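You operate a simulated robot arm through the tools that you are given. There is no shell and no other tool.

Carry out the task below with a simulated two-armed robot. There is one attempt and no reset: what you move stays moved.

## Task
Put the white-band ring on the blue plate. Fetch the small box from the top of the packing table and set it on the green cover. Take the cream paper and put it on top of the white filter. Put the small inner ring on the top of the packing table away on the inside of the top tray. Turn the depth knob to 3 mm. Put the green-banded sleeve on the brown cover. Open the right drawer of the parts bench, take the green master ring and leave it in the inside of the right drawer of the parts bench, then shut the drawer. Lift the case lid open. Do these in any order.

Only the result counts: the job must be done as asked and must still hold three seconds after the hand-in. Knocking over, shifting, dropping, spilling or breaking anything else fails it. Lids that push on must go on centred and level and be pressed home; caps that screw on are set level and turned clockwise until they are tight.

## Robot
Two 6-joint arms with three-finger grippers on one trunk, on a base that moves. Base frame: it is fixed to the floor where the robot stands at the start and does not move with it; the origin is under the middle of the robot, x ahead of it, y to its left, z up; the surface under the hand at the start is at about z = 850. Lengths are in mm, angles in degrees, forces in N, time in s.
The left shoulder is at the start at [40, 147, 1356], the right one opposite. With the tool pointing down near the work surface each hand reaches from about 340 to 560 mm from the robot's upright axis, wherever it stands, measured 20 degrees to its own side. Places, roughly: blue plate (7x7x2 cm) [700, 300, 900]; brown cover [-1500, 1500, 1000]; case lid [-1300, 3000, 900]; cream paper (15x5x2 cm) [800, 300, 900]; depth knob [-1100, 900, 900]; green cover [1000, 500, 750]; green master ring [1000, -750, 750]; green-banded sleeve [1000, -250, 1000]; inside of the right drawer of the parts bench [-1200, 1400, 700]; inside of the top tray [3700, 1900, 900]; right drawer of the parts bench [-1100, 1400, 800]; small box [750, 0, 1000]; small inner ring (3x3x2 cm) [1000, -200, 900]; white filter (19x13x4 cm) [4300, -1500, 800]; white-band ring (5x5x2 cm) [500, 0, 900]. Payload 2.69 kg a hand.
Tool frame (each hand has its own): the origin (TCP) lies between the finger pads and is the grasp point; the fingertips stand 29 mm ahead of it; z points along the fingers, y is the line along which they close. The gripper opens to 120 mm; its body begins 78 mm behind the TCP.
Orientation is that of the tool frame in the base frame, as a unit quaternion [w, x, y, z]. With the fingers straight down and closing along the base's y, the tool's x points along the base's -x, its y along +y and its z along -z.

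## Interface
- The arms move only by the tool step_arm. It takes "left_series", "right_series" or both (then of equal length, played together; a hand with none holds still); each is a list of rows, each a list of 6 numbers: the shift along the base's x, y, z in units of 250 mm (1.0 is 250 mm), then the turn, a rotation vector about the base's x, y, z in units of 120 degrees (1.0 is 120 degrees). In form: [[tx, ty, tz, rx, ry, rz], ...]. A call has 1 to 20 rows; each row is the pose to reach, as a shift and turn from the pose commanded when the call began. "left_jaw" and "right_jaw" are, for a hand that has rows, the finger opening in mm, from 0 to 120, set as the call begins (left out, the last holds). A call with a number of a shift or a turn outside -1 to 1 is refused whole. Each row takes 0.2 s and may step no farther than 50 mm and 8.6 degrees from the row before; otherwise, or with a gripper value out of range, the whole call is refused. A pose out of reach is approached as far as the arm can. The call stops where the force on the tool passes 40 N (or 10 N more than at its start, if that is more) or the arm is blocked; 0.2 s more then pass. Each finger travels about 96.1 mm/s and halts on what it meets, pressing with about 36 N; the grip force reading is that of the motor and also rises with nothing between the fingers. The clock runs only during rows and for 0.2 s after the last one: add rows that repeat a pose to give the fingers time. The reply holds the time, the measured pose of the TCP, the force on the tool along the base axes, the opening and the grip force, in the units named above and with some noise, with the torque about the TCP (base axes, N m) and any sound that the robot's microphone picked up.
- Cameras (640 x 400 px; columns grow to the right, rows downward): "scene" is now at [99, 0.2, 1566.9]; the picture's right is [0.00, -1.00, 0.00], its down [-0.75, -0.00, -0.66] and it looks along [0.66, 0.00, -0.75] (base axes); focal length 258 px, centre (320, 200). "left" rides on the left gripper at [63, 0, -104] in its tool frame; the picture's right is [0.00, 1.00, 0.00], its down [-0.83, 0.00, -0.56] and it looks along [-0.56, 0.00, 0.83] (tool axes); focal length 275 px, centre (320, 200). "right" rides on the right gripper at [63, 0, -104] in its tool frame; the picture's right is [0.01, 1.00, 0.00], its down [-0.83, 0.00, -0.56] and it looks along [-0.56, 0.00, 0.83] (tool axes); focal length 275 px, centre (320, 200). There is no depth. A picture from a camera that has moved, and an enlarged one, comes with that camera's place and axes in the base frame and with its lens.
- camera(camera): a new picture of that camera. The clock stands still meanwhile.
- raise_lower(by): moves the trunk up (or, below 0, down) by that many mm; the arms and the scene camera ride with it, the base frame stays. It gives what a move gives, with no picture.
- base_move(legs): drives the robot by 1 to 6 legs, each [ahead, turn to the left] in mm and degrees, along the robot's own axes; the way and the turn of a leg run together, so that a leg with both is an arc; at most 1500 mm and 180 degrees a leg. The arms and the cameras ride along, it lands a little off, and it stops where it bumps. It gives what a move gives.
- pan_tilt(pan, tilt): turns the head with the scene camera to pan (to the left, within 86 degrees either way) and tilt (down, from -29 to 69), counted from straight ahead of the robot. It gives what a move gives.
- enlarge(camera, box): a new picture of the part [left, top, right, bottom] of that camera's present view, enlarged. The clock stands still meanwhile.
- sign_off(): hands the job in; it is judged then, once.

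Places have to be worked out from the pictures, the camera data and where the tool is seen. Open the grippers and draw the arms clear of the work before you hand the job in, unless the task says otherwise.

The tools are called after "Call:" as name(argument=value, ...) on one line, values as JSON. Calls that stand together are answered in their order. step_arm: Moves the arms, as the interface text tells. Its arguments: {"type":"object","properties":{"left_series":{"type":"array"},"left_jaw":{"type":"number"},"right_series":{"type":"array"},"right_jaw":{"type":"number"}},"required":[]} The other tools are called the same way: raise_lower (by) moves the trunk up or down; base_move (legs) drives the base; pan_tilt (pan, tilt) turns the head that bears the scene camera; camera (camera) takes a picture; enlarge (camera, box) takes an enlarged picture of a part of a camera's view; sign_off () hands the job in.

At the start:

```text
time_s: 0.0
left_position: [497.2, 216.1, 999.5]
left_orientation: [0.0, 0.0, 1.0, 0.0]
left_wrist_force: [-0.2, -0.9, 0.3]
left_ft_torque: [0.02, 0.0, -0.01]
left_opening: 119.8
left_grasp_force: 0.0
right_position: [522.3, -171.4, 1064.1]
right_orientation: [0.0, 0.0, 1.0, 0.0]
right_wrist_force: [-0.1, 0.6, 0.1]
right_ft_torque: [0.0, -0.01, 0.01]
right_opening: 119.9
right_grasp_force: 0.0
trunk travel left (down, up): [-483.0, 14.0]
robot x, y, heading: [0.1, -0.5, 0.1]
head pan, tilt (commanded): [0.1, 48.7]
```

scene: 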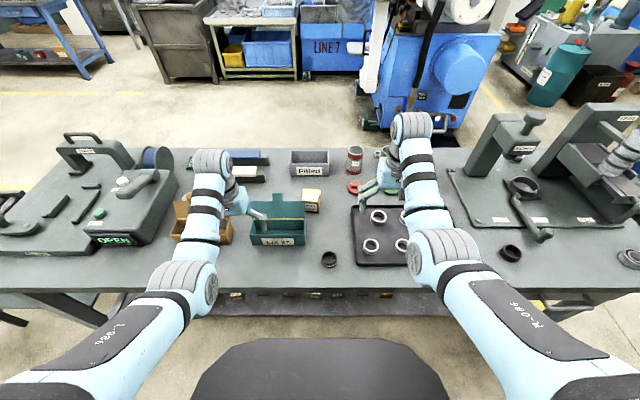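
right: 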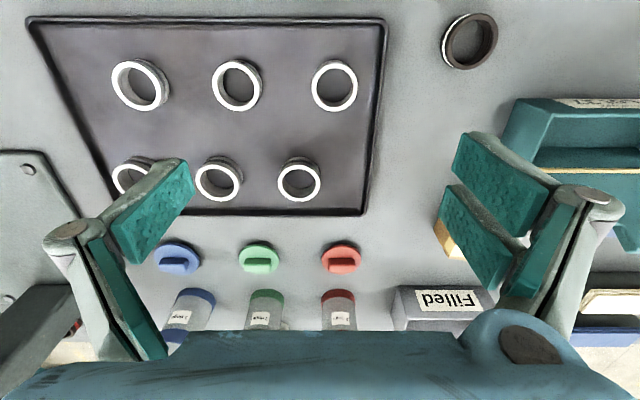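
left: 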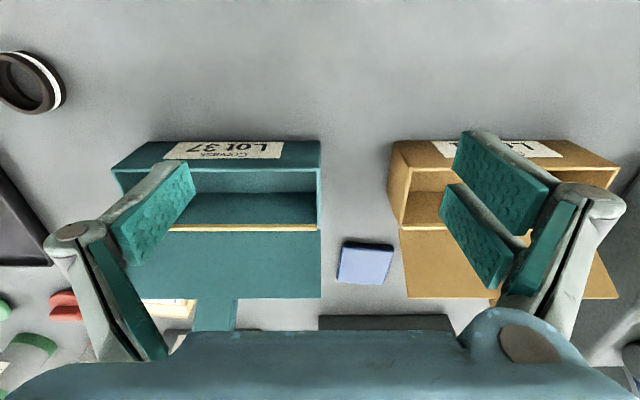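

I start by looking closely at the table in front of me, before moving anything.

Call:
enlarge(camera="scene", box=[160, 120, 480, 320])

Call:
enlarge(camera="scene", box=[400, 80, 640, 280])

Call:
enlarge(camera="scene", box=[0, 110, 240, 310])

Call:
enlarge(camera="scene", box=[120, 0, 640, 130])

```text
2.00 times, centred on (320, 220) of scene
camera zoom: at [99.0, 0.2, 1566.9], right [0.0, -1.0, 0.0], down [-0.75, 0.0, -0.66], along [0.66, 0.0, -0.75], focal length 516 px, centre (320, 160)
```

zoom: 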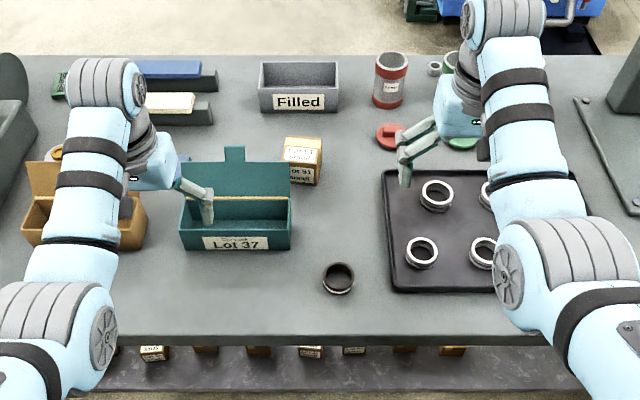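

```text
2.00 times, centred on (520, 180) of scene
camera zoom: at [99.0, 0.2, 1566.9], right [0.0, -1.0, 0.0], down [-0.75, 0.0, -0.66], along [0.66, 0.0, -0.75], focal length 516 px, centre (-80, 240)
```

zoom: 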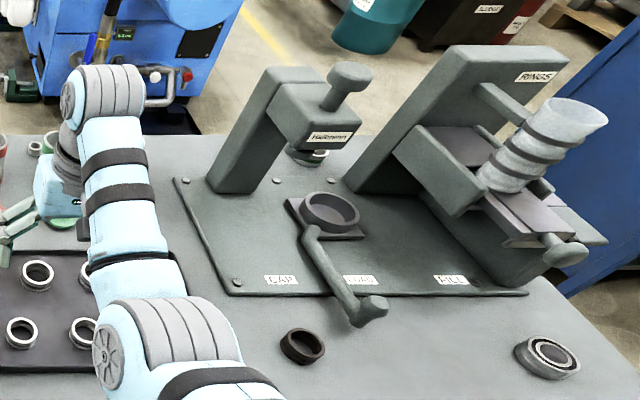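

```text
2.00 times, centred on (120, 210) of scene
camera zoom: at [99.0, 0.2, 1566.9], right [0.0, -1.0, 0.0], down [-0.75, 0.0, -0.66], along [0.66, 0.0, -0.75], focal length 516 px, centre (720, 180)
```

zoom: 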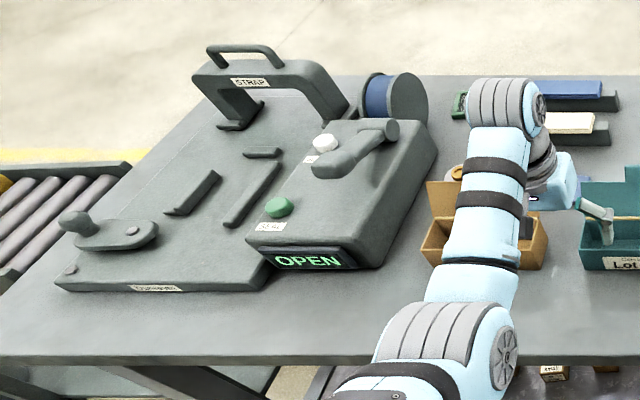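

```text
1.23 times, centred on (380, 65) of scene
camera zoom: at [99.0, 0.2, 1566.9], right [0.0, -1.0, 0.0], down [-0.75, 0.0, -0.66], along [0.66, 0.0, -0.75], focal length 317 px, centre (246, 366)
```

zoom: 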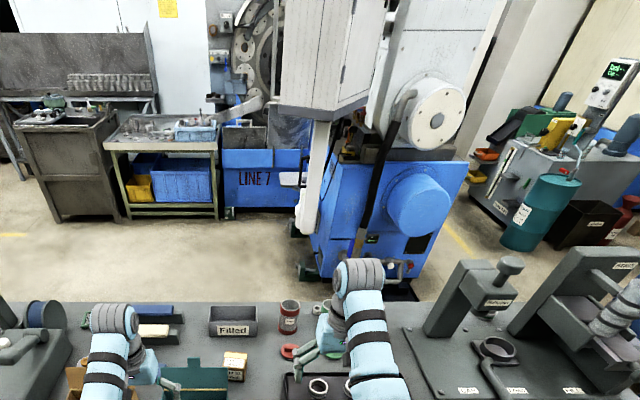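

The near table holds the white-band ring, boxes, tubes and caps. I look around the room with the head to find the other places.

Call:
pan_tilt(pan=0, tilt=15)

Call:
camera(camera="scene")

Call:
pan_tilt(pan=60, tilt=20)

Call:
camera(camera="scene")

Call:
pan_tilt(pan=-60, tilt=20)

Call:
camera(camera="scene")

```text
time_s: 1.0
left_position: [497.4, 216.6, 998.6]
left_orientation: [0.0, 0.0, 1.0, 0.0]
left_wrist_force: [0.6, -0.3, -0.6]
left_ft_torque: [-0.01, 0.0, 0.03]
left_opening: 120.2
left_grasp_force: 0.0
right_position: [521.3, -172.8, 1065.4]
right_orientation: [0.0, 0.001, 1.0, -0.001]
right_wrist_force: [-0.5, -0.8, -0.1]
right_ft_torque: [-0.02, 0.01, 0.03]
right_opening: 119.9
right_grasp_force: 0.0
trunk travel left (down, up): [-483.0, 14.0]
robot x, y, heading: [-0.1, 1.5, 0.1]
head pan, tilt (commanded): [0.0, 15.0]
```

```text
taken
camera scene: at [114.2, 0.1, 1618.8], right [0.0, -1.0, 0.0], down [-0.26, 0.0, -0.97], along [0.97, 0.0, -0.26], focal length 258 px, centre (320, 200)
```

scene: 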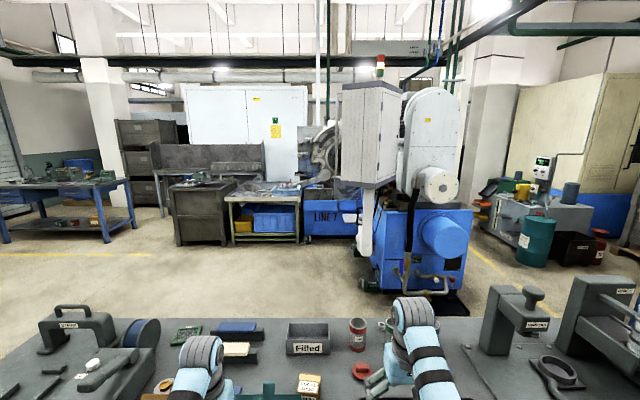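

```text
time_s: 2.3
left_position: [497.2, 216.6, 998.8]
left_orientation: [0.001, 0.0, 1.0, 0.0]
left_wrist_force: [0.1, 0.2, -0.4]
left_ft_torque: [-0.01, -0.02, 0.0]
left_opening: 120.0
left_grasp_force: 0.1
right_position: [522.3, -172.2, 1066.0]
right_orientation: [0.0, 0.0, 1.0, -0.001]
right_wrist_force: [0.2, 0.2, 1.0]
right_ft_torque: [0.02, 0.03, 0.0]
right_opening: 120.0
right_grasp_force: 0.1
trunk travel left (down, up): [-483.0, 14.0]
robot x, y, heading: [-0.6, 2.0, 0.2]
head pan, tilt (commanded): [60.0, 20.0]
```

```text
taken
camera scene: at [67.4, 80.7, 1610.7], right [0.87, -0.5, 0.0], down [-0.17, -0.3, -0.94], along [0.47, 0.81, -0.34], focal length 258 px, centre (320, 200)
```

scene: 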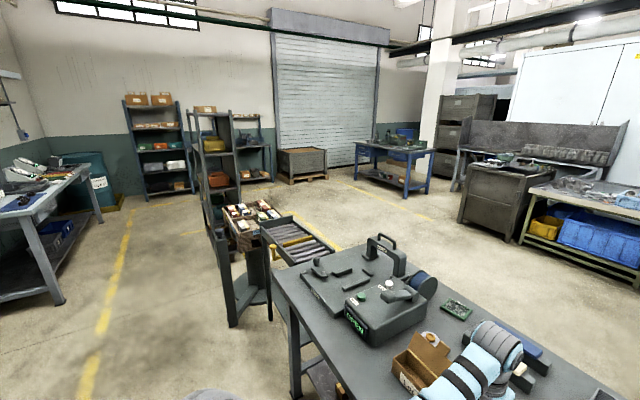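

```text
time_s: 4.3
left_position: [496.9, 217.4, 999.5]
left_orientation: [0.001, -0.001, 1.0, 0.0]
left_wrist_force: [-0.3, 0.3, -0.1]
left_ft_torque: [0.0, -0.02, -0.01]
left_opening: 120.0
left_grasp_force: 0.1
right_position: [522.1, -172.9, 1066.0]
right_orientation: [-0.001, -0.001, 1.0, 0.0]
right_wrist_force: [0.4, -0.5, 0.0]
right_ft_torque: [0.01, 0.02, 0.02]
right_opening: 120.0
right_grasp_force: 0.1
trunk travel left (down, up): [-483.0, 14.0]
robot x, y, heading: [-2.9, 0.1, 0.1]
head pan, tilt (commanded): [-60.0, 20.0]
```

```text
taken
camera scene: at [67.4, -80.5, 1610.7], right [-0.87, -0.5, 0.0], down [-0.17, 0.3, -0.94], along [0.47, -0.81, -0.34], focal length 258 px, centre (320, 200)
```

scene: 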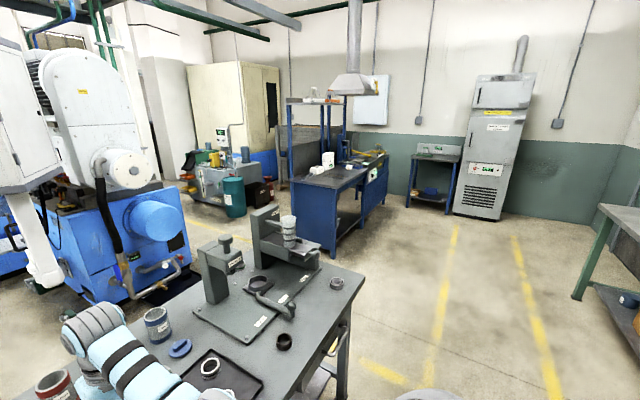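

I zoom on each place of interest from the present head poses: the right side first, then the left side.

Call:
enlarge(camera="scene", box=[0, 200, 400, 400])

Call:
enlarge(camera="scene", box=[160, 100, 400, 250])

Call:
pan_tilt(pan=35, tilt=40)

Call:
camera(camera="scene")

Call:
enlarge(camera="scene", box=[260, 80, 500, 230])

```text
1.60 times, centred on (200, 300) of scene
camera zoom: at [67.4, -80.5, 1610.7], right [-0.87, -0.5, 0.0], down [-0.17, 0.3, -0.94], along [0.47, -0.81, -0.34], focal length 413 px, centre (512, 40)
```

zoom: 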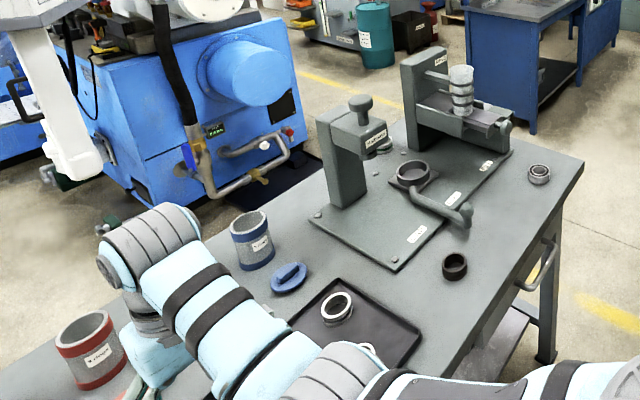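

```text
2.67 times, centred on (280, 175) of scene
camera zoom: at [67.4, -80.5, 1610.7], right [-0.87, -0.5, 0.0], down [-0.17, 0.3, -0.94], along [0.47, -0.81, -0.34], focal length 688 px, centre (427, 267)
```

zoom: 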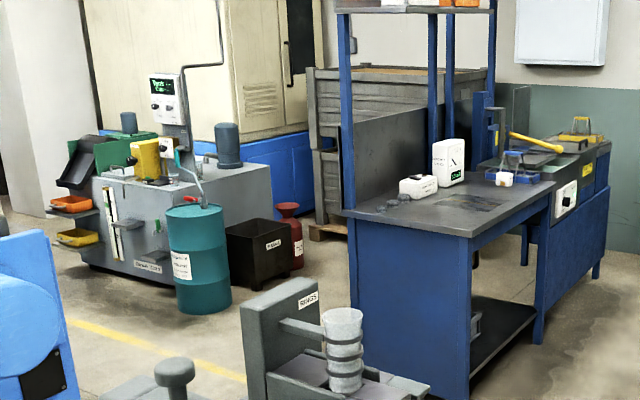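

```text
time_s: 6.0
left_position: [497.0, 216.6, 1000.1]
left_orientation: [0.0, 0.0, 1.0, 0.001]
left_wrist_force: [-0.1, -0.9, 0.5]
left_ft_torque: [0.03, -0.04, -0.01]
left_opening: 119.9
left_grasp_force: 0.1
right_position: [521.5, -172.5, 1065.6]
right_orientation: [0.0, 0.0, 1.0, 0.0]
right_wrist_force: [-0.6, 0.8, 0.4]
right_ft_torque: [-0.03, -0.01, -0.01]
right_opening: 120.0
right_grasp_force: 0.0
trunk travel left (down, up): [-483.0, 14.0]
robot x, y, heading: [3.1, -1.8, -0.1]
head pan, tilt (commanded): [35.0, 40.0]
```

```text
taken
camera scene: at [90.5, 48.8, 1579.3], right [0.57, -0.82, 0.0], down [-0.53, -0.37, -0.77], along [0.63, 0.44, -0.64], focal length 258 px, centre (320, 200)
```

scene: 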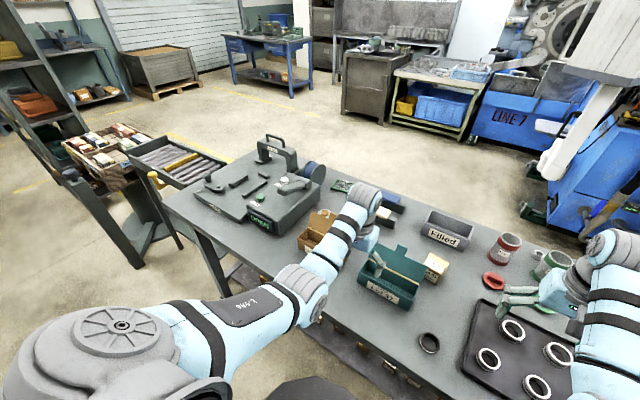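

```text
2.67 times, centred on (380, 155) of scene
camera zoom: at [90.5, 48.8, 1579.3], right [0.57, -0.82, 0.0], down [-0.53, -0.37, -0.77], along [0.63, 0.44, -0.64], focal length 688 px, centre (160, 320)
```

zoom: 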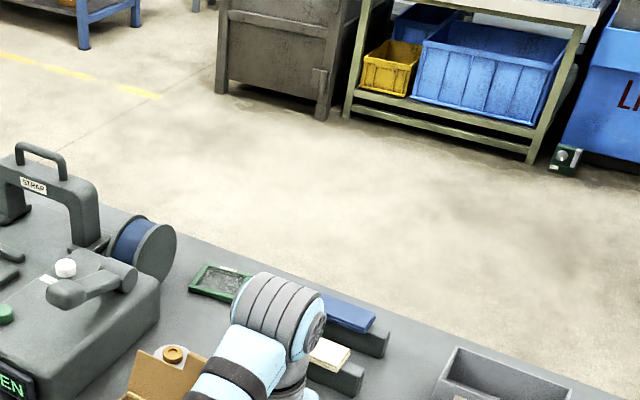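

The green framed piece near [940, 510] seems to be the green cover. I look straight down to see how close the base stands to the table.

Call:
pan_tilt(pan=0, tilt=69)

Call:
camera(camera="scene")

Call:
pan_tilt(pan=86, tilt=25)

Call:
camera(camera="scene")

Call:
pan_tilt(pan=-86, tilt=25)

Call:
camera(camera="scene")

```text
time_s: 7.0
left_position: [496.6, 217.4, 1001.0]
left_orientation: [-0.001, 0.0, 1.0, 0.0]
left_wrist_force: [0.5, -0.4, 0.5]
left_ft_torque: [0.01, 0.0, 0.02]
left_opening: 120.1
left_grasp_force: 0.1
right_position: [521.5, -172.2, 1065.7]
right_orientation: [0.001, 0.0, 1.0, 0.0]
right_wrist_force: [-0.7, 0.1, -0.7]
right_ft_torque: [0.02, -0.03, 0.0]
right_opening: 120.1
right_grasp_force: 0.1
trunk travel left (down, up): [-483.0, 14.0]
robot x, y, heading: [-0.4, 0.6, 0.1]
head pan, tilt (commanded): [0.0, 68.8]
```

```text
taken
camera scene: at [76.7, 0.3, 1543.2], right [0.0, -1.0, 0.0], down [-0.93, 0.0, -0.36], along [0.36, 0.0, -0.93], focal length 258 px, centre (320, 200)
```

scene: 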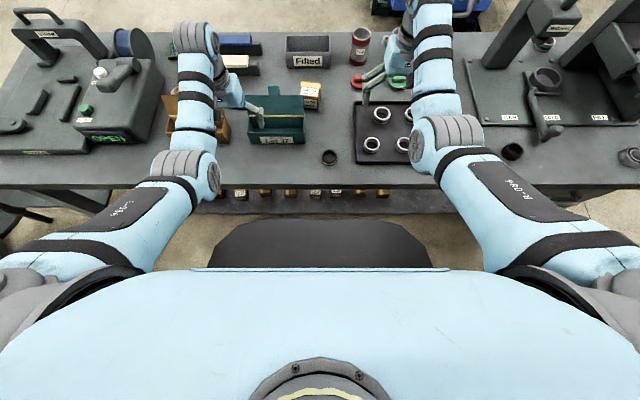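

```text
time_s: 8.6
left_position: [497.6, 217.4, 1000.3]
left_orientation: [0.0, 0.001, 1.0, 0.0]
left_wrist_force: [0.1, 0.0, -0.1]
left_ft_torque: [-0.02, 0.02, 0.01]
left_opening: 120.2
left_grasp_force: 0.0
right_position: [521.6, -172.4, 1066.4]
right_orientation: [0.0, 0.0, 1.0, 0.001]
right_wrist_force: [-0.1, 0.4, -0.1]
right_ft_torque: [0.03, 0.02, 0.0]
right_opening: 120.0
right_grasp_force: 0.0
trunk travel left (down, up): [-483.0, 14.0]
robot x, y, heading: [1.6, 1.6, 0.2]
head pan, tilt (commanded): [85.9, 25.0]
```

```text
taken
camera scene: at [27.4, 92.0, 1602.6], right [1.0, -0.07, 0.0], down [-0.03, -0.42, -0.91], along [0.06, 0.9, -0.42], focal length 258 px, centre (320, 200)
```

scene: 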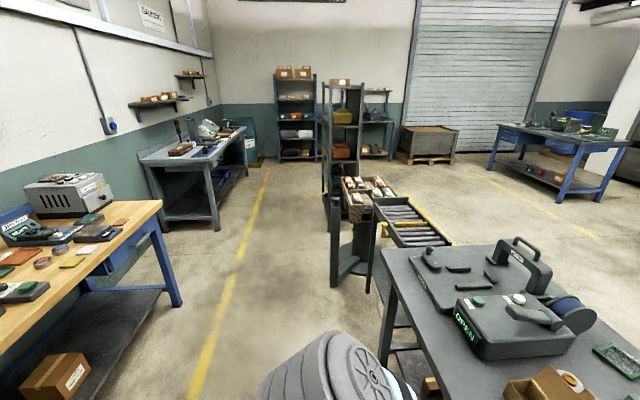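

```text
time_s: 11.2
left_position: [497.1, 216.9, 999.6]
left_orientation: [-0.001, 0.0, 1.0, -0.001]
left_wrist_force: [-0.1, -0.7, 0.1]
left_ft_torque: [0.0, -0.06, -0.02]
left_opening: 119.8
left_grasp_force: 0.1
right_position: [522.8, -173.0, 1066.2]
right_orientation: [0.0, 0.0, 1.0, 0.001]
right_wrist_force: [0.2, -0.8, -0.9]
right_ft_torque: [0.02, 0.02, 0.0]
right_opening: 120.2
right_grasp_force: 0.1
trunk travel left (down, up): [-483.0, 14.0]
robot x, y, heading: [-2.5, 1.2, 0.1]
head pan, tilt (commanded): [-85.9, 25.0]
```

```text
taken
camera scene: at [27.4, -91.8, 1602.6], right [-1.0, -0.07, 0.0], down [-0.03, 0.42, -0.91], along [0.06, -0.9, -0.42], focal length 258 px, centre (320, 200)
```

scene: 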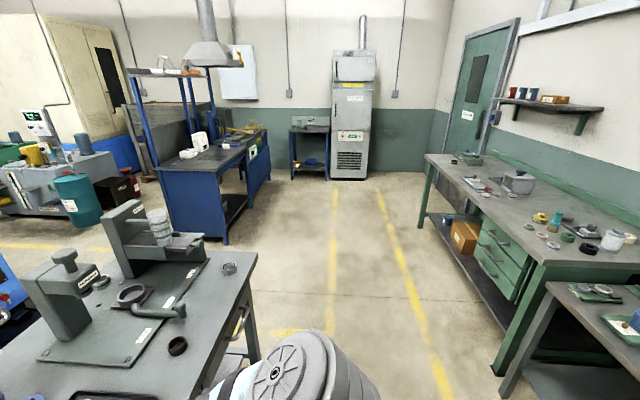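

The arms hide part of the table. I raise both hands and draw them back a little to see the table freely.

Call:
step_arm(left_series=[[0, 0.1, 0.15, 0, 0, 0], [-0.1, 0.3, 0.3, 0, 0, 0], [-0.25, 0.45, 0.4, 0, 0, 0], [-0.4, 0.6, 0.5, 0, 0, 0]], right_series=[[0, -0.1, 0.1, 0, 0, 0], [-0.1, -0.3, 0.2, 0, 0, 0], [-0.25, -0.45, 0.25, 0, 0, 0], [-0.4, -0.6, 0.3, 0, 0, 0]])

Call:
pan_tilt(pan=0, tilt=45)

Call:
camera(camera="scene")

Call:
enlarge(camera="scene", box=[160, 100, 480, 300])

```text
refused: row 2 steps farther than a row can; nothing moved
```

```text
time_s: 12.8
left_position: [497.4, 216.2, 1000.4]
left_orientation: [0.0, 0.0, 1.0, 0.0]
left_wrist_force: [0.7, -0.1, -0.6]
left_ft_torque: [0.01, 0.0, 0.02]
left_opening: 119.9
left_grasp_force: 0.0
right_position: [521.7, -172.1, 1065.8]
right_orientation: [0.0, 0.0, 1.0, 0.0]
right_wrist_force: [-0.2, 0.2, 0.0]
right_ft_torque: [0.03, -0.02, -0.01]
right_opening: 120.3
right_grasp_force: 0.1
trunk travel left (down, up): [-483.0, 14.0]
robot x, y, heading: [-4.4, 0.5, -0.0]
head pan, tilt (commanded): [0.0, 45.0]
```

```text
taken
camera scene: at [102.1, 0.1, 1572.0], right [0.0, -1.0, 0.0], down [-0.71, 0.0, -0.71], along [0.71, 0.0, -0.71], focal length 258 px, centre (320, 200)
```

scene: 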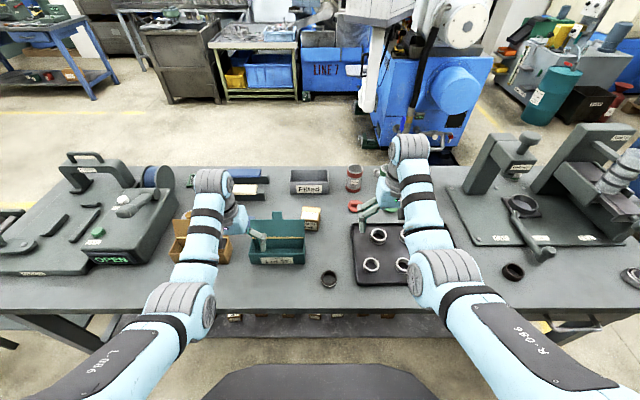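

```text
2.00 times, centred on (320, 200) of scene
camera zoom: at [102.1, 0.1, 1572.0], right [0.0, -1.0, 0.0], down [-0.71, 0.0, -0.71], along [0.71, 0.0, -0.71], focal length 516 px, centre (320, 200)
```

zoom: 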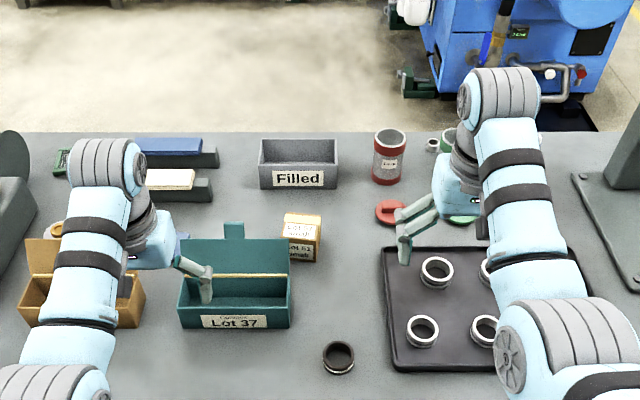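

The step was too long; I redo the lift with shorter rows.

Call:
step_arm(left_series=[[0, 0, 0.16, 0, 0, 0], [0, 0, 0.32, 0, 0, 0], [0, 0.05, 0.48, 0, 0, 0], [-0.1, 0.1, 0.6, 0, 0, 0], [-0.2, 0.2, 0.7, 0, 0, 0], [-0.3, 0.3, 0.75, 0, 0, 0], [-0.35, 0.45, 0.8, 0, 0, 0], [-0.4, 0.6, 0.8, 0, 0, 0]], right_series=[[0, 0, 0.16, 0, 0, 0], [0, 0, 0.32, 0, 0, 0], [0, -0.05, 0.4, 0, 0, 0], [-0.1, -0.1, 0.45, 0, 0, 0], [-0.2, -0.2, 0.5, 0, 0, 0], [-0.3, -0.3, 0.52, 0, 0, 0], [-0.35, -0.45, 0.54, 0, 0, 0], [-0.4, -0.6, 0.54, 0, 0, 0]])

Call:
camera(camera="scene")

Call:
enlarge(camera="scene", box=[140, 120, 460, 320])

```text
time_s: 14.6
left_position: [535.9, 370.0, 1184.0]
left_orientation: [0.001, -0.001, 1.0, 0.0]
left_wrist_force: [-0.3, -0.4, 0.3]
left_ft_torque: [0.0, -0.03, -0.04]
left_opening: 119.9
left_grasp_force: 0.1
left hand out of reach, approached as far as the arm can: row 1, 2, 3, 4, 5, 6, 7, 8
right_position: [551.7, -311.1, 1188.8]
right_orientation: [0.0, 0.0, 1.0, 0.0]
right_wrist_force: [0.0, -0.7, 0.3]
right_ft_torque: [-0.06, -0.04, 0.02]
right_opening: 119.9
right_grasp_force: 0.1
right hand out of reach, approached as far as the arm can: row 1, 2, 3, 4, 5, 6, 7, 8
trunk travel left (down, up): [-483.0, 14.0]
robot x, y, heading: [-0.2, 1.7, 0.4]
head pan, tilt (commanded): [0.0, 45.0]
```

```text
taken
camera scene: at [100.7, 0.4, 1572.1], right [0.0, -1.0, 0.0], down [-0.71, 0.0, -0.71], along [0.71, 0.0, -0.71], focal length 258 px, centre (320, 200)
```

scene: 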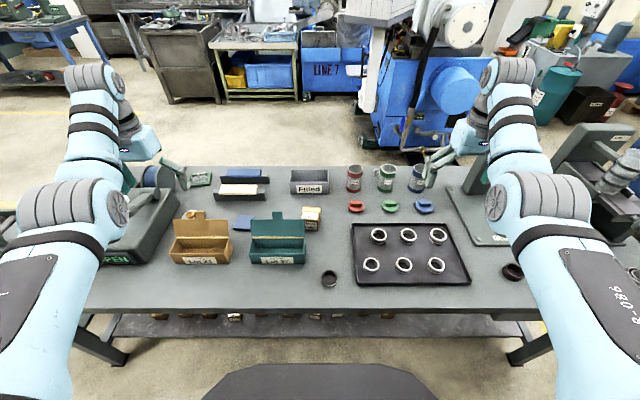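

```text
2.00 times, centred on (300, 220) of scene
camera zoom: at [100.7, 0.4, 1572.1], right [0.0, -1.0, 0.0], down [-0.71, 0.0, -0.71], along [0.71, 0.0, -0.71], focal length 516 px, centre (360, 160)
```

zoom: 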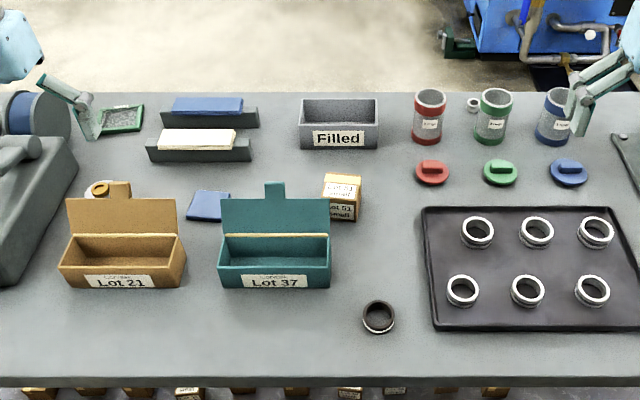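

The table is now visible: ring at about [480,-26], blue plate [701,273], small box [710,32], cream paper [848,320], green cover [946,507], green sleeve [910,-270], small ring [990,-250]. I try driving a little ahead to see whether the base can come nearer to the table.

Call:
base_move(legs=[[60, 0]])

Call:
camera(camera="left")

Call:
camera(camera="right")

```text
time_s: 16.1
left_position: [606.1, 371.2, 1183.5]
left_orientation: [0.015, 0.0, 1.0, 0.005]
left_wrist_force: [1.6, -0.4, -0.1]
left_ft_torque: [0.04, 0.07, -0.02]
left_opening: 120.3
left_grasp_force: 0.1
right_position: [622.5, -313.5, 1187.7]
right_orientation: [0.017, -0.001, 1.0, -0.003]
right_wrist_force: [1.7, 0.0, -0.3]
right_ft_torque: [0.0, 0.11, 0.0]
right_opening: 119.9
right_grasp_force: 0.1
trunk travel left (down, up): [-483.0, 14.0]
robot x, y, heading: [60.2, -2.0, -0.2]
head pan, tilt (commanded): [0.0, 45.0]
stopped in leg 1: the robot was blocked; the commanded pose is now the measured one
```

```text
taken
camera left: at [541.2, 371.9, 1285.4], right [0.01, 1.0, 0.01], down [0.81, -0.01, 0.58], along [0.58, 0.01, -0.81], focal length 275 px, centre (320, 200)
```

left: 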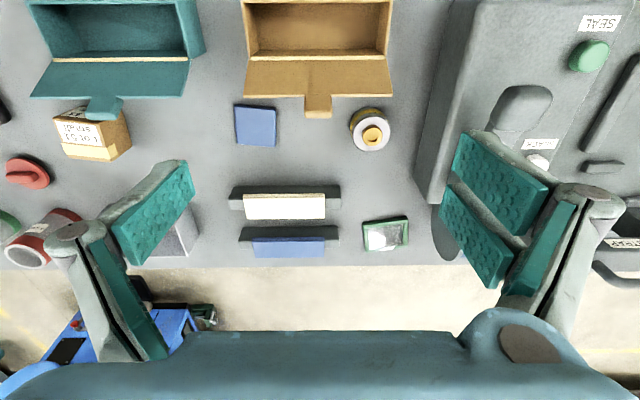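

```text
taken
camera right: at [554.6, -314.7, 1291.0], right [-0.01, 1.0, -0.01], down [0.81, 0.01, 0.58], along [0.58, 0.0, -0.81], focal length 275 px, centre (320, 200)
```

right: 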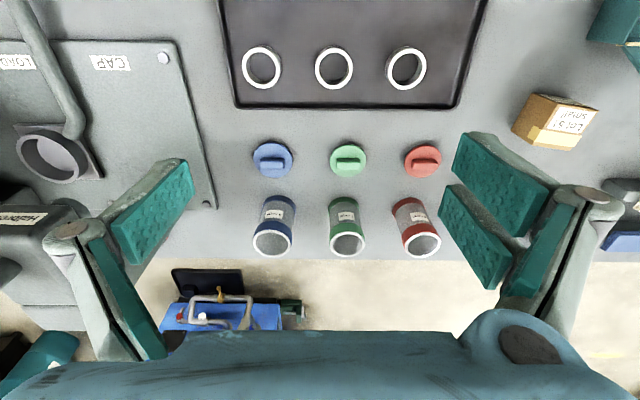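

It reports blocked at 60 mm. I check the settled state with a small head move.

Call:
pan_tilt(pan=0, tilt=60)

Call:
camera(camera="scene")

```text
time_s: 16.9
left_position: [598.6, 372.6, 1186.8]
left_orientation: [0.018, 0.001, 1.0, 0.005]
left_wrist_force: [-0.1, -0.8, -0.3]
left_ft_torque: [-0.03, 0.06, -0.01]
left_opening: 120.0
left_grasp_force: 0.1
right_position: [615.1, -313.1, 1191.8]
right_orientation: [0.019, -0.001, 1.0, -0.003]
right_wrist_force: [0.5, 0.1, 0.7]
right_ft_torque: [0.02, 0.04, 0.01]
right_opening: 120.2
right_grasp_force: 0.2
trunk travel left (down, up): [-483.0, 14.0]
robot x, y, heading: [66.2, 3.6, -0.2]
head pan, tilt (commanded): [0.0, 60.0]
```

```text
taken
camera scene: at [151.4, 0.2, 1552.4], right [0.0, -1.0, 0.0], down [-0.87, 0.0, -0.5], along [0.5, 0.0, -0.87], focal length 258 px, centre (320, 200)
```

scene: 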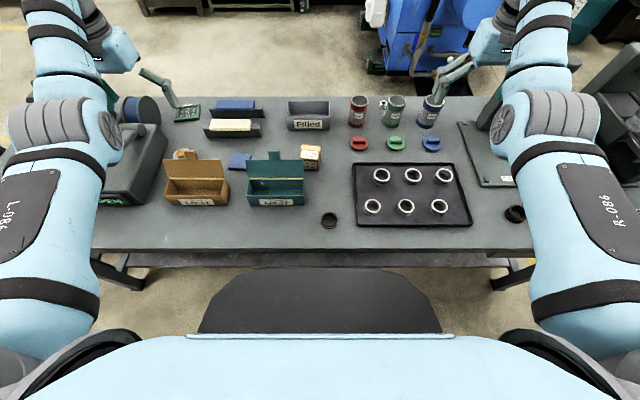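

I look down to the side to see the size of the base.

Call:
pan_tilt(pan=70, tilt=69)

Call:
camera(camera="scene")

Call:
pan_tilt(pan=30, tilt=69)

Call:
camera(camera="scene")

```text
time_s: 18.3
left_position: [597.2, 373.1, 1188.9]
left_orientation: [0.019, -0.001, 1.0, 0.005]
left_wrist_force: [-0.8, -0.8, -0.4]
left_ft_torque: [0.0, -0.06, -0.01]
left_opening: 120.0
left_grasp_force: 0.0
right_position: [612.7, -313.6, 1193.0]
right_orientation: [0.02, -0.001, 1.0, -0.004]
right_wrist_force: [-0.8, -0.4, 0.0]
right_ft_torque: [-0.02, -0.03, -0.02]
right_opening: 119.8
right_grasp_force: 0.2
trunk travel left (down, up): [-483.0, 14.0]
robot x, y, heading: [61.7, 2.1, -0.1]
head pan, tilt (commanded): [70.0, 68.8]
```

```text
taken
camera scene: at [100.9, 52.7, 1543.2], right [0.94, -0.34, 0.0], down [-0.32, -0.88, -0.36], along [0.12, 0.34, -0.93], focal length 258 px, centre (320, 200)
```

scene: 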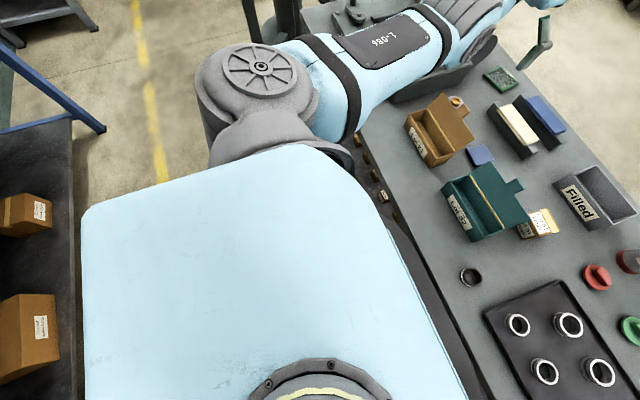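

```text
time_s: 19.4
left_position: [595.9, 372.6, 1187.5]
left_orientation: [0.018, 0.0, 1.0, 0.005]
left_wrist_force: [0.2, 0.6, 0.6]
left_ft_torque: [-0.02, -0.04, 0.02]
left_opening: 120.0
left_grasp_force: 0.1
right_position: [611.8, -314.8, 1193.6]
right_orientation: [0.02, -0.001, 1.0, -0.004]
right_wrist_force: [0.5, 0.1, -0.6]
right_ft_torque: [0.0, 0.01, 0.02]
right_opening: 119.8
right_grasp_force: 0.0
trunk travel left (down, up): [-483.0, 14.0]
robot x, y, heading: [58.2, -0.9, -0.0]
head pan, tilt (commanded): [30.0, 68.8]
```

```text
taken
camera scene: at [129.8, 28.2, 1543.2], right [0.5, -0.87, 0.0], down [-0.81, -0.47, -0.36], along [0.31, 0.18, -0.93], focal length 258 px, centre (320, 200)
```

scene: 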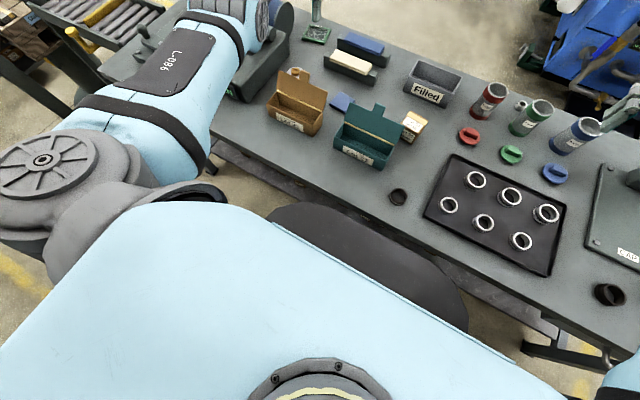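

The base front seems to meet the table at about x=60. I test how far the left hand can reach forward at this height (it tells what lowering the trunk would give).

Call:
step_arm(left_series=[[0.15, 0, 0, 0, 0, 0], [0.3, 0, 0, 0, 0, 0], [0.45, 0, 0, 0, 0, 0], [0.6, 0, 0, 0, 0, 0], [0.75, 0, 0, 0, 0, 0], [0.9, 0, 0, 0, 0, 0]])

Call:
camera(camera="left")

```text
time_s: 20.8
left_position: [617.9, 365.9, 1187.5]
left_orientation: [0.018, 0.0, 1.0, 0.004]
left_wrist_force: [0.8, -0.2, 0.3]
left_ft_torque: [0.0, -0.02, -0.05]
left_opening: 119.9
left_grasp_force: 0.0
left hand out of reach, approached as far as the arm can: row 1, 2, 3, 4, 5, 6
right_position: [612.6, -314.1, 1192.7]
right_orientation: [0.019, -0.001, 1.0, -0.003]
right_wrist_force: [0.2, 0.4, 0.1]
right_ft_torque: [0.01, -0.01, -0.04]
right_opening: 120.3
right_grasp_force: 0.1
trunk travel left (down, up): [-483.0, 14.0]
robot x, y, heading: [60.5, -1.3, 0.1]
head pan, tilt (commanded): [30.0, 68.8]
```

```text
taken
camera left: at [553.6, 365.7, 1288.6], right [0.01, 1.0, 0.01], down [0.81, -0.01, 0.58], along [0.58, 0.0, -0.81], focal length 275 px, centre (320, 200)
```

left: 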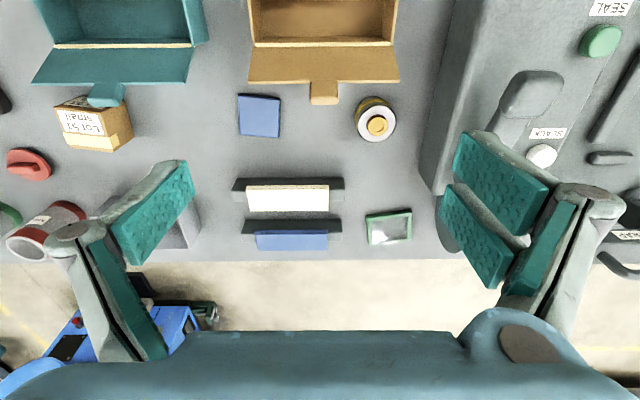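

At this height the arm is near its outer limit. I bring the left hand back toward a mid pose in small rows to see where its commanded pose lies.

Call:
step_arm(left_series=[[-0.1, -0.1, -0.1, 0, 0, 0], [-0.2, -0.2, -0.2, 0, 0, 0], [-0.3, -0.3, -0.3, 0, 0, 0], [-0.4, -0.4, -0.4, 0, 0, 0], [-0.5, -0.5, -0.5, 0, 0, 0]])

```text
time_s: 22.0
left_position: [529.9, 254.7, 1006.0]
left_orientation: [0.018, -0.001, 1.0, 0.003]
left_wrist_force: [-0.5, 0.9, -0.1]
left_ft_torque: [0.0, -0.05, -0.02]
left_opening: 119.8
left_grasp_force: 0.0
left hand out of reach, approached as far as the arm can: row 1, 2, 3, 4, 5
right_position: [612.7, -315.4, 1193.8]
right_orientation: [0.021, -0.002, 1.0, -0.004]
right_wrist_force: [0.0, -0.4, 1.1]
right_ft_torque: [-0.02, 0.0, 0.0]
right_opening: 120.0
right_grasp_force: 0.2
trunk travel left (down, up): [-483.0, 14.0]
robot x, y, heading: [62.6, 3.1, 0.1]
head pan, tilt (commanded): [30.0, 68.8]
```

The tool-down height limit near the body is about 1000. I continue toward the ring: I lower to about z=950 and shift the hand over the ring's y, looking at the result.

Call:
step_arm(left_series=[[-0.1, -0.1, -0.15, 0, 0, 0], [-0.2, -0.3, -0.25, 0, 0, 0], [-0.2, -0.5, -0.3, 0, 0, 0], [-0.2, -0.7, -0.35, 0, 0, 0]])

Call:
camera(camera="left")

```text
refused: row 1 steps farther than a row can; nothing moved
```

```text
taken
camera left: at [466.2, 253.5, 1107.5], right [0.0, 1.0, 0.01], down [0.81, -0.01, 0.58], along [0.59, 0.0, -0.81], focal length 275 px, centre (320, 200)
```

left: 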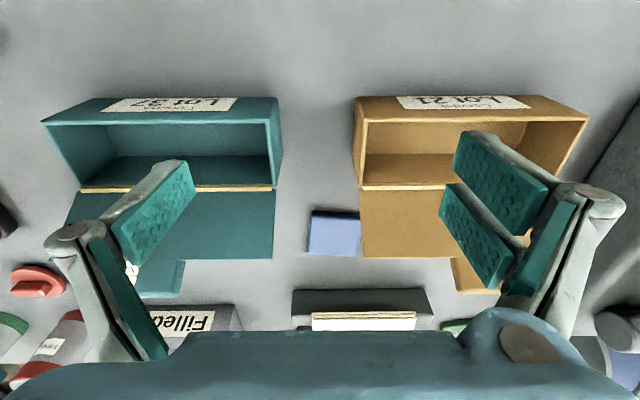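

The row was slightly too long. I repeat with shorter rows, drawing back and down over free table.

Call:
step_arm(left_series=[[-0.1, -0.1, -0.08, 0, 0, 0], [-0.2, -0.2, -0.16, 0, 0, 0], [-0.2, -0.2, -0.16, 0, 0, 0]])

```text
time_s: 22.8
left_position: [483.8, 203.4, 965.6]
left_orientation: [0.017, 0.0, 1.0, 0.004]
left_wrist_force: [0.0, 0.1, -0.3]
left_ft_torque: [0.01, -0.01, 0.01]
left_opening: 120.0
left_grasp_force: 0.0
right_position: [611.9, -313.8, 1194.2]
right_orientation: [0.02, -0.001, 1.0, -0.004]
right_wrist_force: [0.3, -0.1, 0.7]
right_ft_torque: [0.01, 0.02, -0.02]
right_opening: 119.9
right_grasp_force: 0.1
trunk travel left (down, up): [-483.0, 14.0]
robot x, y, heading: [58.6, -1.0, 0.0]
head pan, tilt (commanded): [30.0, 68.8]
```

The commanded pose equals the reached one. Now I tilt the left tool 25 degrees so that the fingers lean forward, which I need for long reach, and see whether the arm follows.

Call:
step_arm(left_series=[[0, 0, 0.0, 0, -0.06, 0], [0, 0, 0.0, 0, -0.12, 0], [0, 0, 0, 0, -0.18, 0], [0, 0, 0, 0, -0.192, 0]])

Call:
step_arm(left_series=[[0, 0, 0.15, 0, 0, 0], [0, 0, 0.3, 0, 0, 0], [0, 0, 0.45, 0, 0, 0], [0, 0, 0.6, 0, 0, 0]])

```text
time_s: 23.8
left_position: [482.9, 206.0, 967.2]
left_orientation: [0.218, -0.001, 0.976, 0.005]
left_wrist_force: [0.8, 0.0, 0.0]
left_ft_torque: [-0.01, 0.02, 0.0]
left_opening: 120.4
left_grasp_force: 0.1
right_position: [613.0, -314.1, 1194.2]
right_orientation: [0.02, -0.001, 1.0, -0.004]
right_wrist_force: [0.2, 0.3, 0.4]
right_ft_torque: [0.0, 0.0, -0.01]
right_opening: 120.2
right_grasp_force: 0.2
trunk travel left (down, up): [-483.0, 14.0]
robot x, y, heading: [60.2, 1.4, 0.0]
head pan, tilt (commanded): [30.0, 68.8]
```

```text
time_s: 24.8
left_position: [506.5, 193.7, 1064.4]
left_orientation: [0.217, -0.001, 0.976, 0.006]
left_wrist_force: [-0.3, -0.4, 0.0]
left_ft_torque: [-0.03, 0.03, -0.03]
left_opening: 119.9
left_grasp_force: 0.0
left hand out of reach, approached as far as the arm can: row 3, 4
right_position: [612.6, -315.2, 1191.7]
right_orientation: [0.02, -0.002, 1.0, -0.003]
right_wrist_force: [0.0, 0.2, 0.3]
right_ft_torque: [0.01, 0.01, 0.03]
right_opening: 120.0
right_grasp_force: 0.0
trunk travel left (down, up): [-483.0, 14.0]
robot x, y, heading: [60.7, -1.0, -0.2]
head pan, tilt (commanded): [30.0, 68.8]
```

Now I test the forward reach at this height with the tilted tool (equal to working at z=880 with the trunk 184 lower); everything below is under z=985.

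Call:
step_arm(left_series=[[0.18, 0, 0, 0, 0, 0], [0.36, 0, 0, 0, 0, 0], [0.54, 0, 0, 0, 0, 0], [0.72, 0, 0, 0, 0, 0], [0.9, 0, 0, 0, 0, 0], [1.0, 0, 0, 0, 0, 0]])

Call:
camera(camera="left")

```text
time_s: 26.2
left_position: [720.8, 193.5, 1065.8]
left_orientation: [0.218, -0.001, 0.976, 0.004]
left_wrist_force: [0.0, -0.4, 0.6]
left_ft_torque: [-0.01, 0.02, -0.05]
left_opening: 119.9
left_grasp_force: 0.0
left hand out of reach, approached as far as the arm can: row 5, 6
right_position: [612.0, -314.9, 1194.2]
right_orientation: [0.021, -0.003, 1.0, -0.003]
right_wrist_force: [0.1, 0.4, -0.1]
right_ft_torque: [0.01, 0.0, 0.04]
right_opening: 120.0
right_grasp_force: 0.0
trunk travel left (down, up): [-483.0, 14.0]
robot x, y, heading: [66.5, -3.3, -0.2]
head pan, tilt (commanded): [30.0, 68.8]
```

```text
taken
camera left: at [621.3, 192.6, 1134.0], right [0.0, 1.0, 0.01], down [0.52, -0.01, 0.86], along [0.86, 0.0, -0.52], focal length 275 px, centre (320, 200)
```

left: 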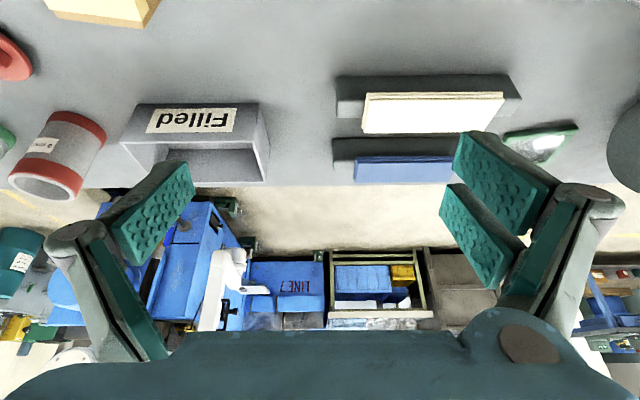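

The reach is about 660 mm ahead with a 25-degree tilt. I look closely at the finger arrangement.

Call:
enlarge(camera="left", box=[40, 110, 640, 390])

Call:
pan_tilt(pan=5, tilt=45)

Call:
enlarge(camera="scene", box=[180, 60, 380, 220])

```text
1.07 times, centred on (340, 250) of left (not enlarged: the box is as wide or as high as the picture)
camera zoom: at [621.3, 192.6, 1134.0], right [0.0, 1.0, 0.01], down [0.52, -0.01, 0.86], along [0.86, 0.0, -0.52], focal length 294 px, centre (299, 147)
```

zoom: 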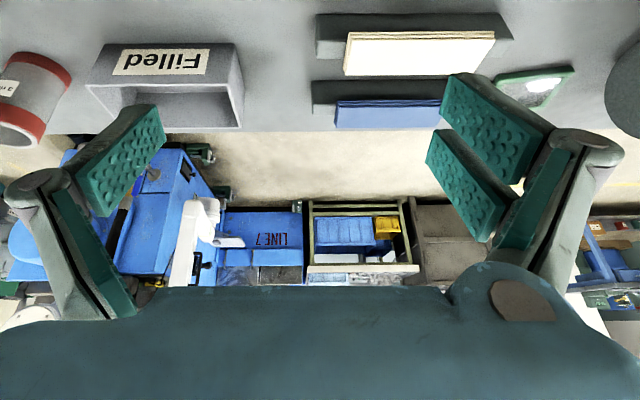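

```text
time_s: 27.1
left_position: [720.8, 193.3, 1065.7]
left_orientation: [0.216, -0.001, 0.976, 0.005]
left_wrist_force: [-0.8, -0.1, -0.7]
left_ft_torque: [0.03, 0.01, 0.0]
left_opening: 119.9
left_grasp_force: 0.1
right_position: [611.8, -313.9, 1193.6]
right_orientation: [0.02, -0.001, 1.0, -0.004]
right_wrist_force: [-1.1, 0.7, -0.4]
right_ft_torque: [0.0, 0.0, 0.0]
right_opening: 119.5
right_grasp_force: 0.0
trunk travel left (down, up): [-483.0, 14.0]
robot x, y, heading: [56.6, -1.5, 0.1]
head pan, tilt (commanded): [5.0, 45.0]
```

```text
2.50 times, centred on (280, 140) of scene
camera zoom: at [162.2, 7.3, 1572.0], right [0.09, -1.0, 0.0], down [-0.7, -0.06, -0.71], along [0.7, 0.06, -0.71], focal length 645 px, centre (420, 350)
```

zoom: 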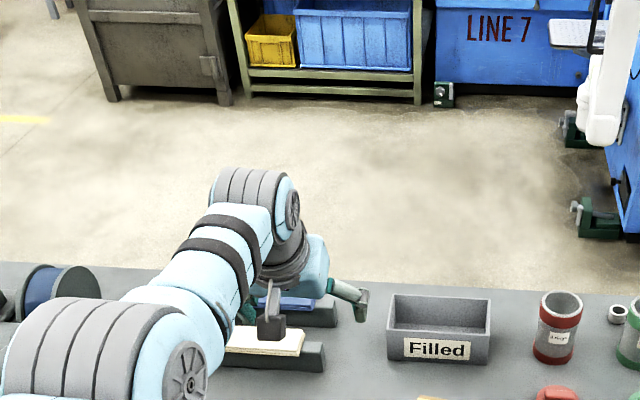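

The gripper has two fingers on one side and one on the other. A sideways stance should bring one shoulder closer to the table, so I retract the left hand, back off, and inspect the base's footprint with a wrist camera.

Call:
step_arm(left_series=[[-0.18, 0, 0, 0, 0.06, 0], [-0.36, 0, 0, 0, 0.12, 0], [-0.5, 0, 0, 0, 0.15, 0], [-0.66, 0, -0.04, 0, 0.17, 0], [-0.82, 0, -0.1, 0, 0.19, 0], [-0.86, 0, -0.24, 0, 0.19, 0]])

Call:
base_move(legs=[[-400, 0]])

Call:
pan_tilt(pan=0, tilt=50)

Call:
camera(camera="scene")

```text
time_s: 28.5
left_position: [516.4, 191.5, 991.6]
left_orientation: [0.019, 0.001, 1.0, 0.004]
left_wrist_force: [-0.1, -0.5, 0.0]
left_ft_torque: [0.01, -0.01, 0.0]
left_opening: 120.2
left_grasp_force: 0.1
left hand out of reach, approached as far as the arm can: row 4, 5, 6
right_position: [612.2, -313.7, 1193.5]
right_orientation: [0.021, -0.002, 1.0, -0.003]
right_wrist_force: [-0.4, 0.2, 0.4]
right_ft_torque: [-0.01, 0.02, -0.02]
right_opening: 120.1
right_grasp_force: 0.0
trunk travel left (down, up): [-483.0, 14.0]
robot x, y, heading: [62.9, 1.1, 0.1]
head pan, tilt (commanded): [5.0, 45.0]
```

```text
time_s: 30.9
left_position: [134.4, 192.6, 989.6]
left_orientation: [0.018, -0.001, 1.0, 0.005]
left_wrist_force: [-0.6, 0.6, -0.5]
left_ft_torque: [0.03, -0.01, 0.02]
left_opening: 120.1
left_grasp_force: 0.1
right_position: [230.2, -313.2, 1190.5]
right_orientation: [0.019, -0.003, 1.0, -0.002]
right_wrist_force: [0.5, 0.1, -0.1]
right_ft_torque: [0.0, 0.05, -0.03]
right_opening: 120.1
right_grasp_force: 0.0
trunk travel left (down, up): [-483.0, 14.0]
robot x, y, heading: [-324.2, -0.8, 0.4]
head pan, tilt (commanded): [5.0, 45.0]
```

```text
time_s: 31.6
left_position: [132.8, 192.1, 990.4]
left_orientation: [0.019, -0.001, 1.0, 0.004]
left_wrist_force: [0.4, -0.2, -0.1]
left_ft_torque: [0.0, 0.02, 0.0]
left_opening: 120.1
left_grasp_force: 0.0
right_position: [231.0, -313.8, 1191.8]
right_orientation: [0.021, -0.002, 1.0, -0.004]
right_wrist_force: [-0.1, 0.3, -0.3]
right_ft_torque: [-0.03, 0.03, 0.0]
right_opening: 120.2
right_grasp_force: 0.0
trunk travel left (down, up): [-483.0, 14.0]
robot x, y, heading: [-321.8, -3.2, 0.3]
head pan, tilt (commanded): [0.0, 50.0]
```

```text
taken
camera scene: at [-224.4, -0.4, 1565.1], right [0.0, -1.0, 0.0], down [-0.77, 0.0, -0.64], along [0.64, 0.0, -0.77], focal length 258 px, centre (320, 200)
```

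scene: 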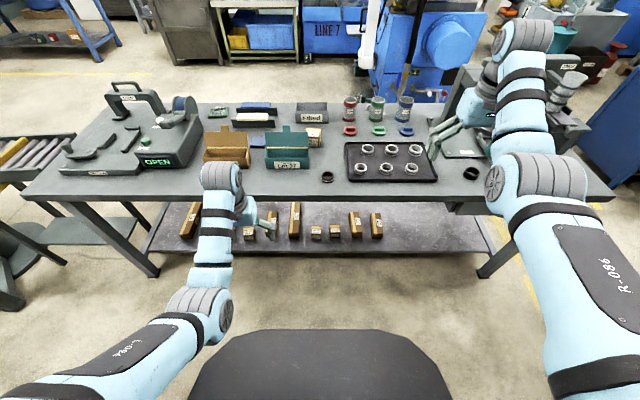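

The base is hidden under the chest. I turn the left wrist half round so that its camera looks back at my base.

Call:
step_arm(left_series=[[0, 0, 0, 0, 0, 0.07], [0, 0, 0, 0, 0, 0.14], [0, 0, 0, 0, 0, 0.21], [0, 0, 0, 0, 0, 0.28], [0, 0, 0, 0, 0, 0.35], [0, 0, 0, 0, 0, 0.42], [0, 0, 0, 0, 0, 0.49], [0, 0, 0, 0, 0, 0.56], [0, 0, 0, 0, 0, 0.63], [0, 0, 0, 0, 0, 0.7], [0, 0, 0, 0, 0, 0.75]])

Call:
step_arm(left_series=[[0, 0, 0, 0, 0, 0.07], [0, 0, 0, 0, 0, 0.14], [0, 0, 0, 0, 0, 0.21], [0, 0, 0, 0, 0, 0.28], [0, 0, 0, 0, 0, 0.35], [0, 0, 0, 0, 0, 0.42], [0, 0, 0, 0, 0, 0.49], [0, 0, 0, 0, 0, 0.56], [0, 0, 0, 0, 0, 0.63], [0, 0, 0, 0, 0, 0.7], [0, 0, 0, 0, 0, 0.75]])

Call:
camera(camera="left")

```text
time_s: 34.0
left_position: [135.1, 192.0, 989.5]
left_orientation: [-0.011, 0.708, -0.706, -0.016]
left_wrist_force: [0.0, 0.8, 0.9]
left_ft_torque: [0.02, -0.03, 0.0]
left_opening: 119.9
left_grasp_force: 0.1
left hand out of reach, approached as far as the arm can: row 11
right_position: [229.4, -314.3, 1193.6]
right_orientation: [0.021, -0.003, 1.0, -0.003]
right_wrist_force: [-0.8, 1.1, -0.7]
right_ft_torque: [-0.01, -0.02, -0.01]
right_opening: 119.9
right_grasp_force: 0.1
trunk travel left (down, up): [-483.0, 14.0]
robot x, y, heading: [-324.1, -4.1, 0.2]
head pan, tilt (commanded): [0.0, 50.0]
```

```text
time_s: 36.4
left_position: [137.9, 191.5, 987.7]
left_orientation: [0.003, 0.997, -0.075, -0.02]
left_wrist_force: [0.0, 0.2, -0.1]
left_ft_torque: [-0.01, 0.01, 0.02]
left_opening: 120.0
left_grasp_force: 0.0
left hand out of reach, approached as far as the arm can: row 9, 10, 11
right_position: [229.5, -314.0, 1192.6]
right_orientation: [0.021, -0.002, 1.0, -0.003]
right_wrist_force: [-0.5, -0.2, -0.1]
right_ft_torque: [-0.02, 0.01, 0.01]
right_opening: 120.0
right_grasp_force: 0.0
trunk travel left (down, up): [-483.0, 14.0]
robot x, y, heading: [-322.4, -0.8, 0.1]
head pan, tilt (commanded): [0.0, 50.0]
```

```text
taken
camera left: at [205.5, 182.5, 1088.5], right [-0.15, -0.99, 0.01], down [-0.8, 0.13, 0.59], along [-0.58, 0.08, -0.81], focal length 275 px, centre (320, 200)
```

left: 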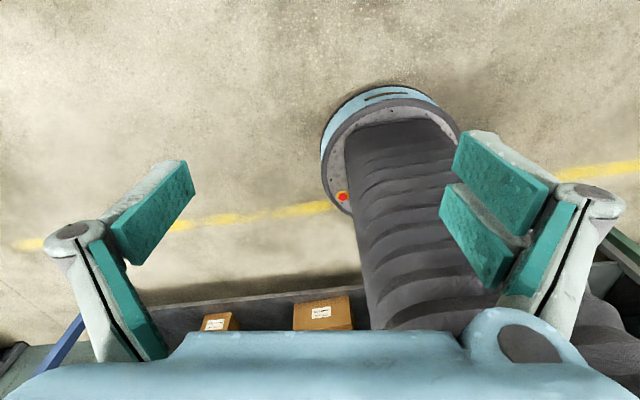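

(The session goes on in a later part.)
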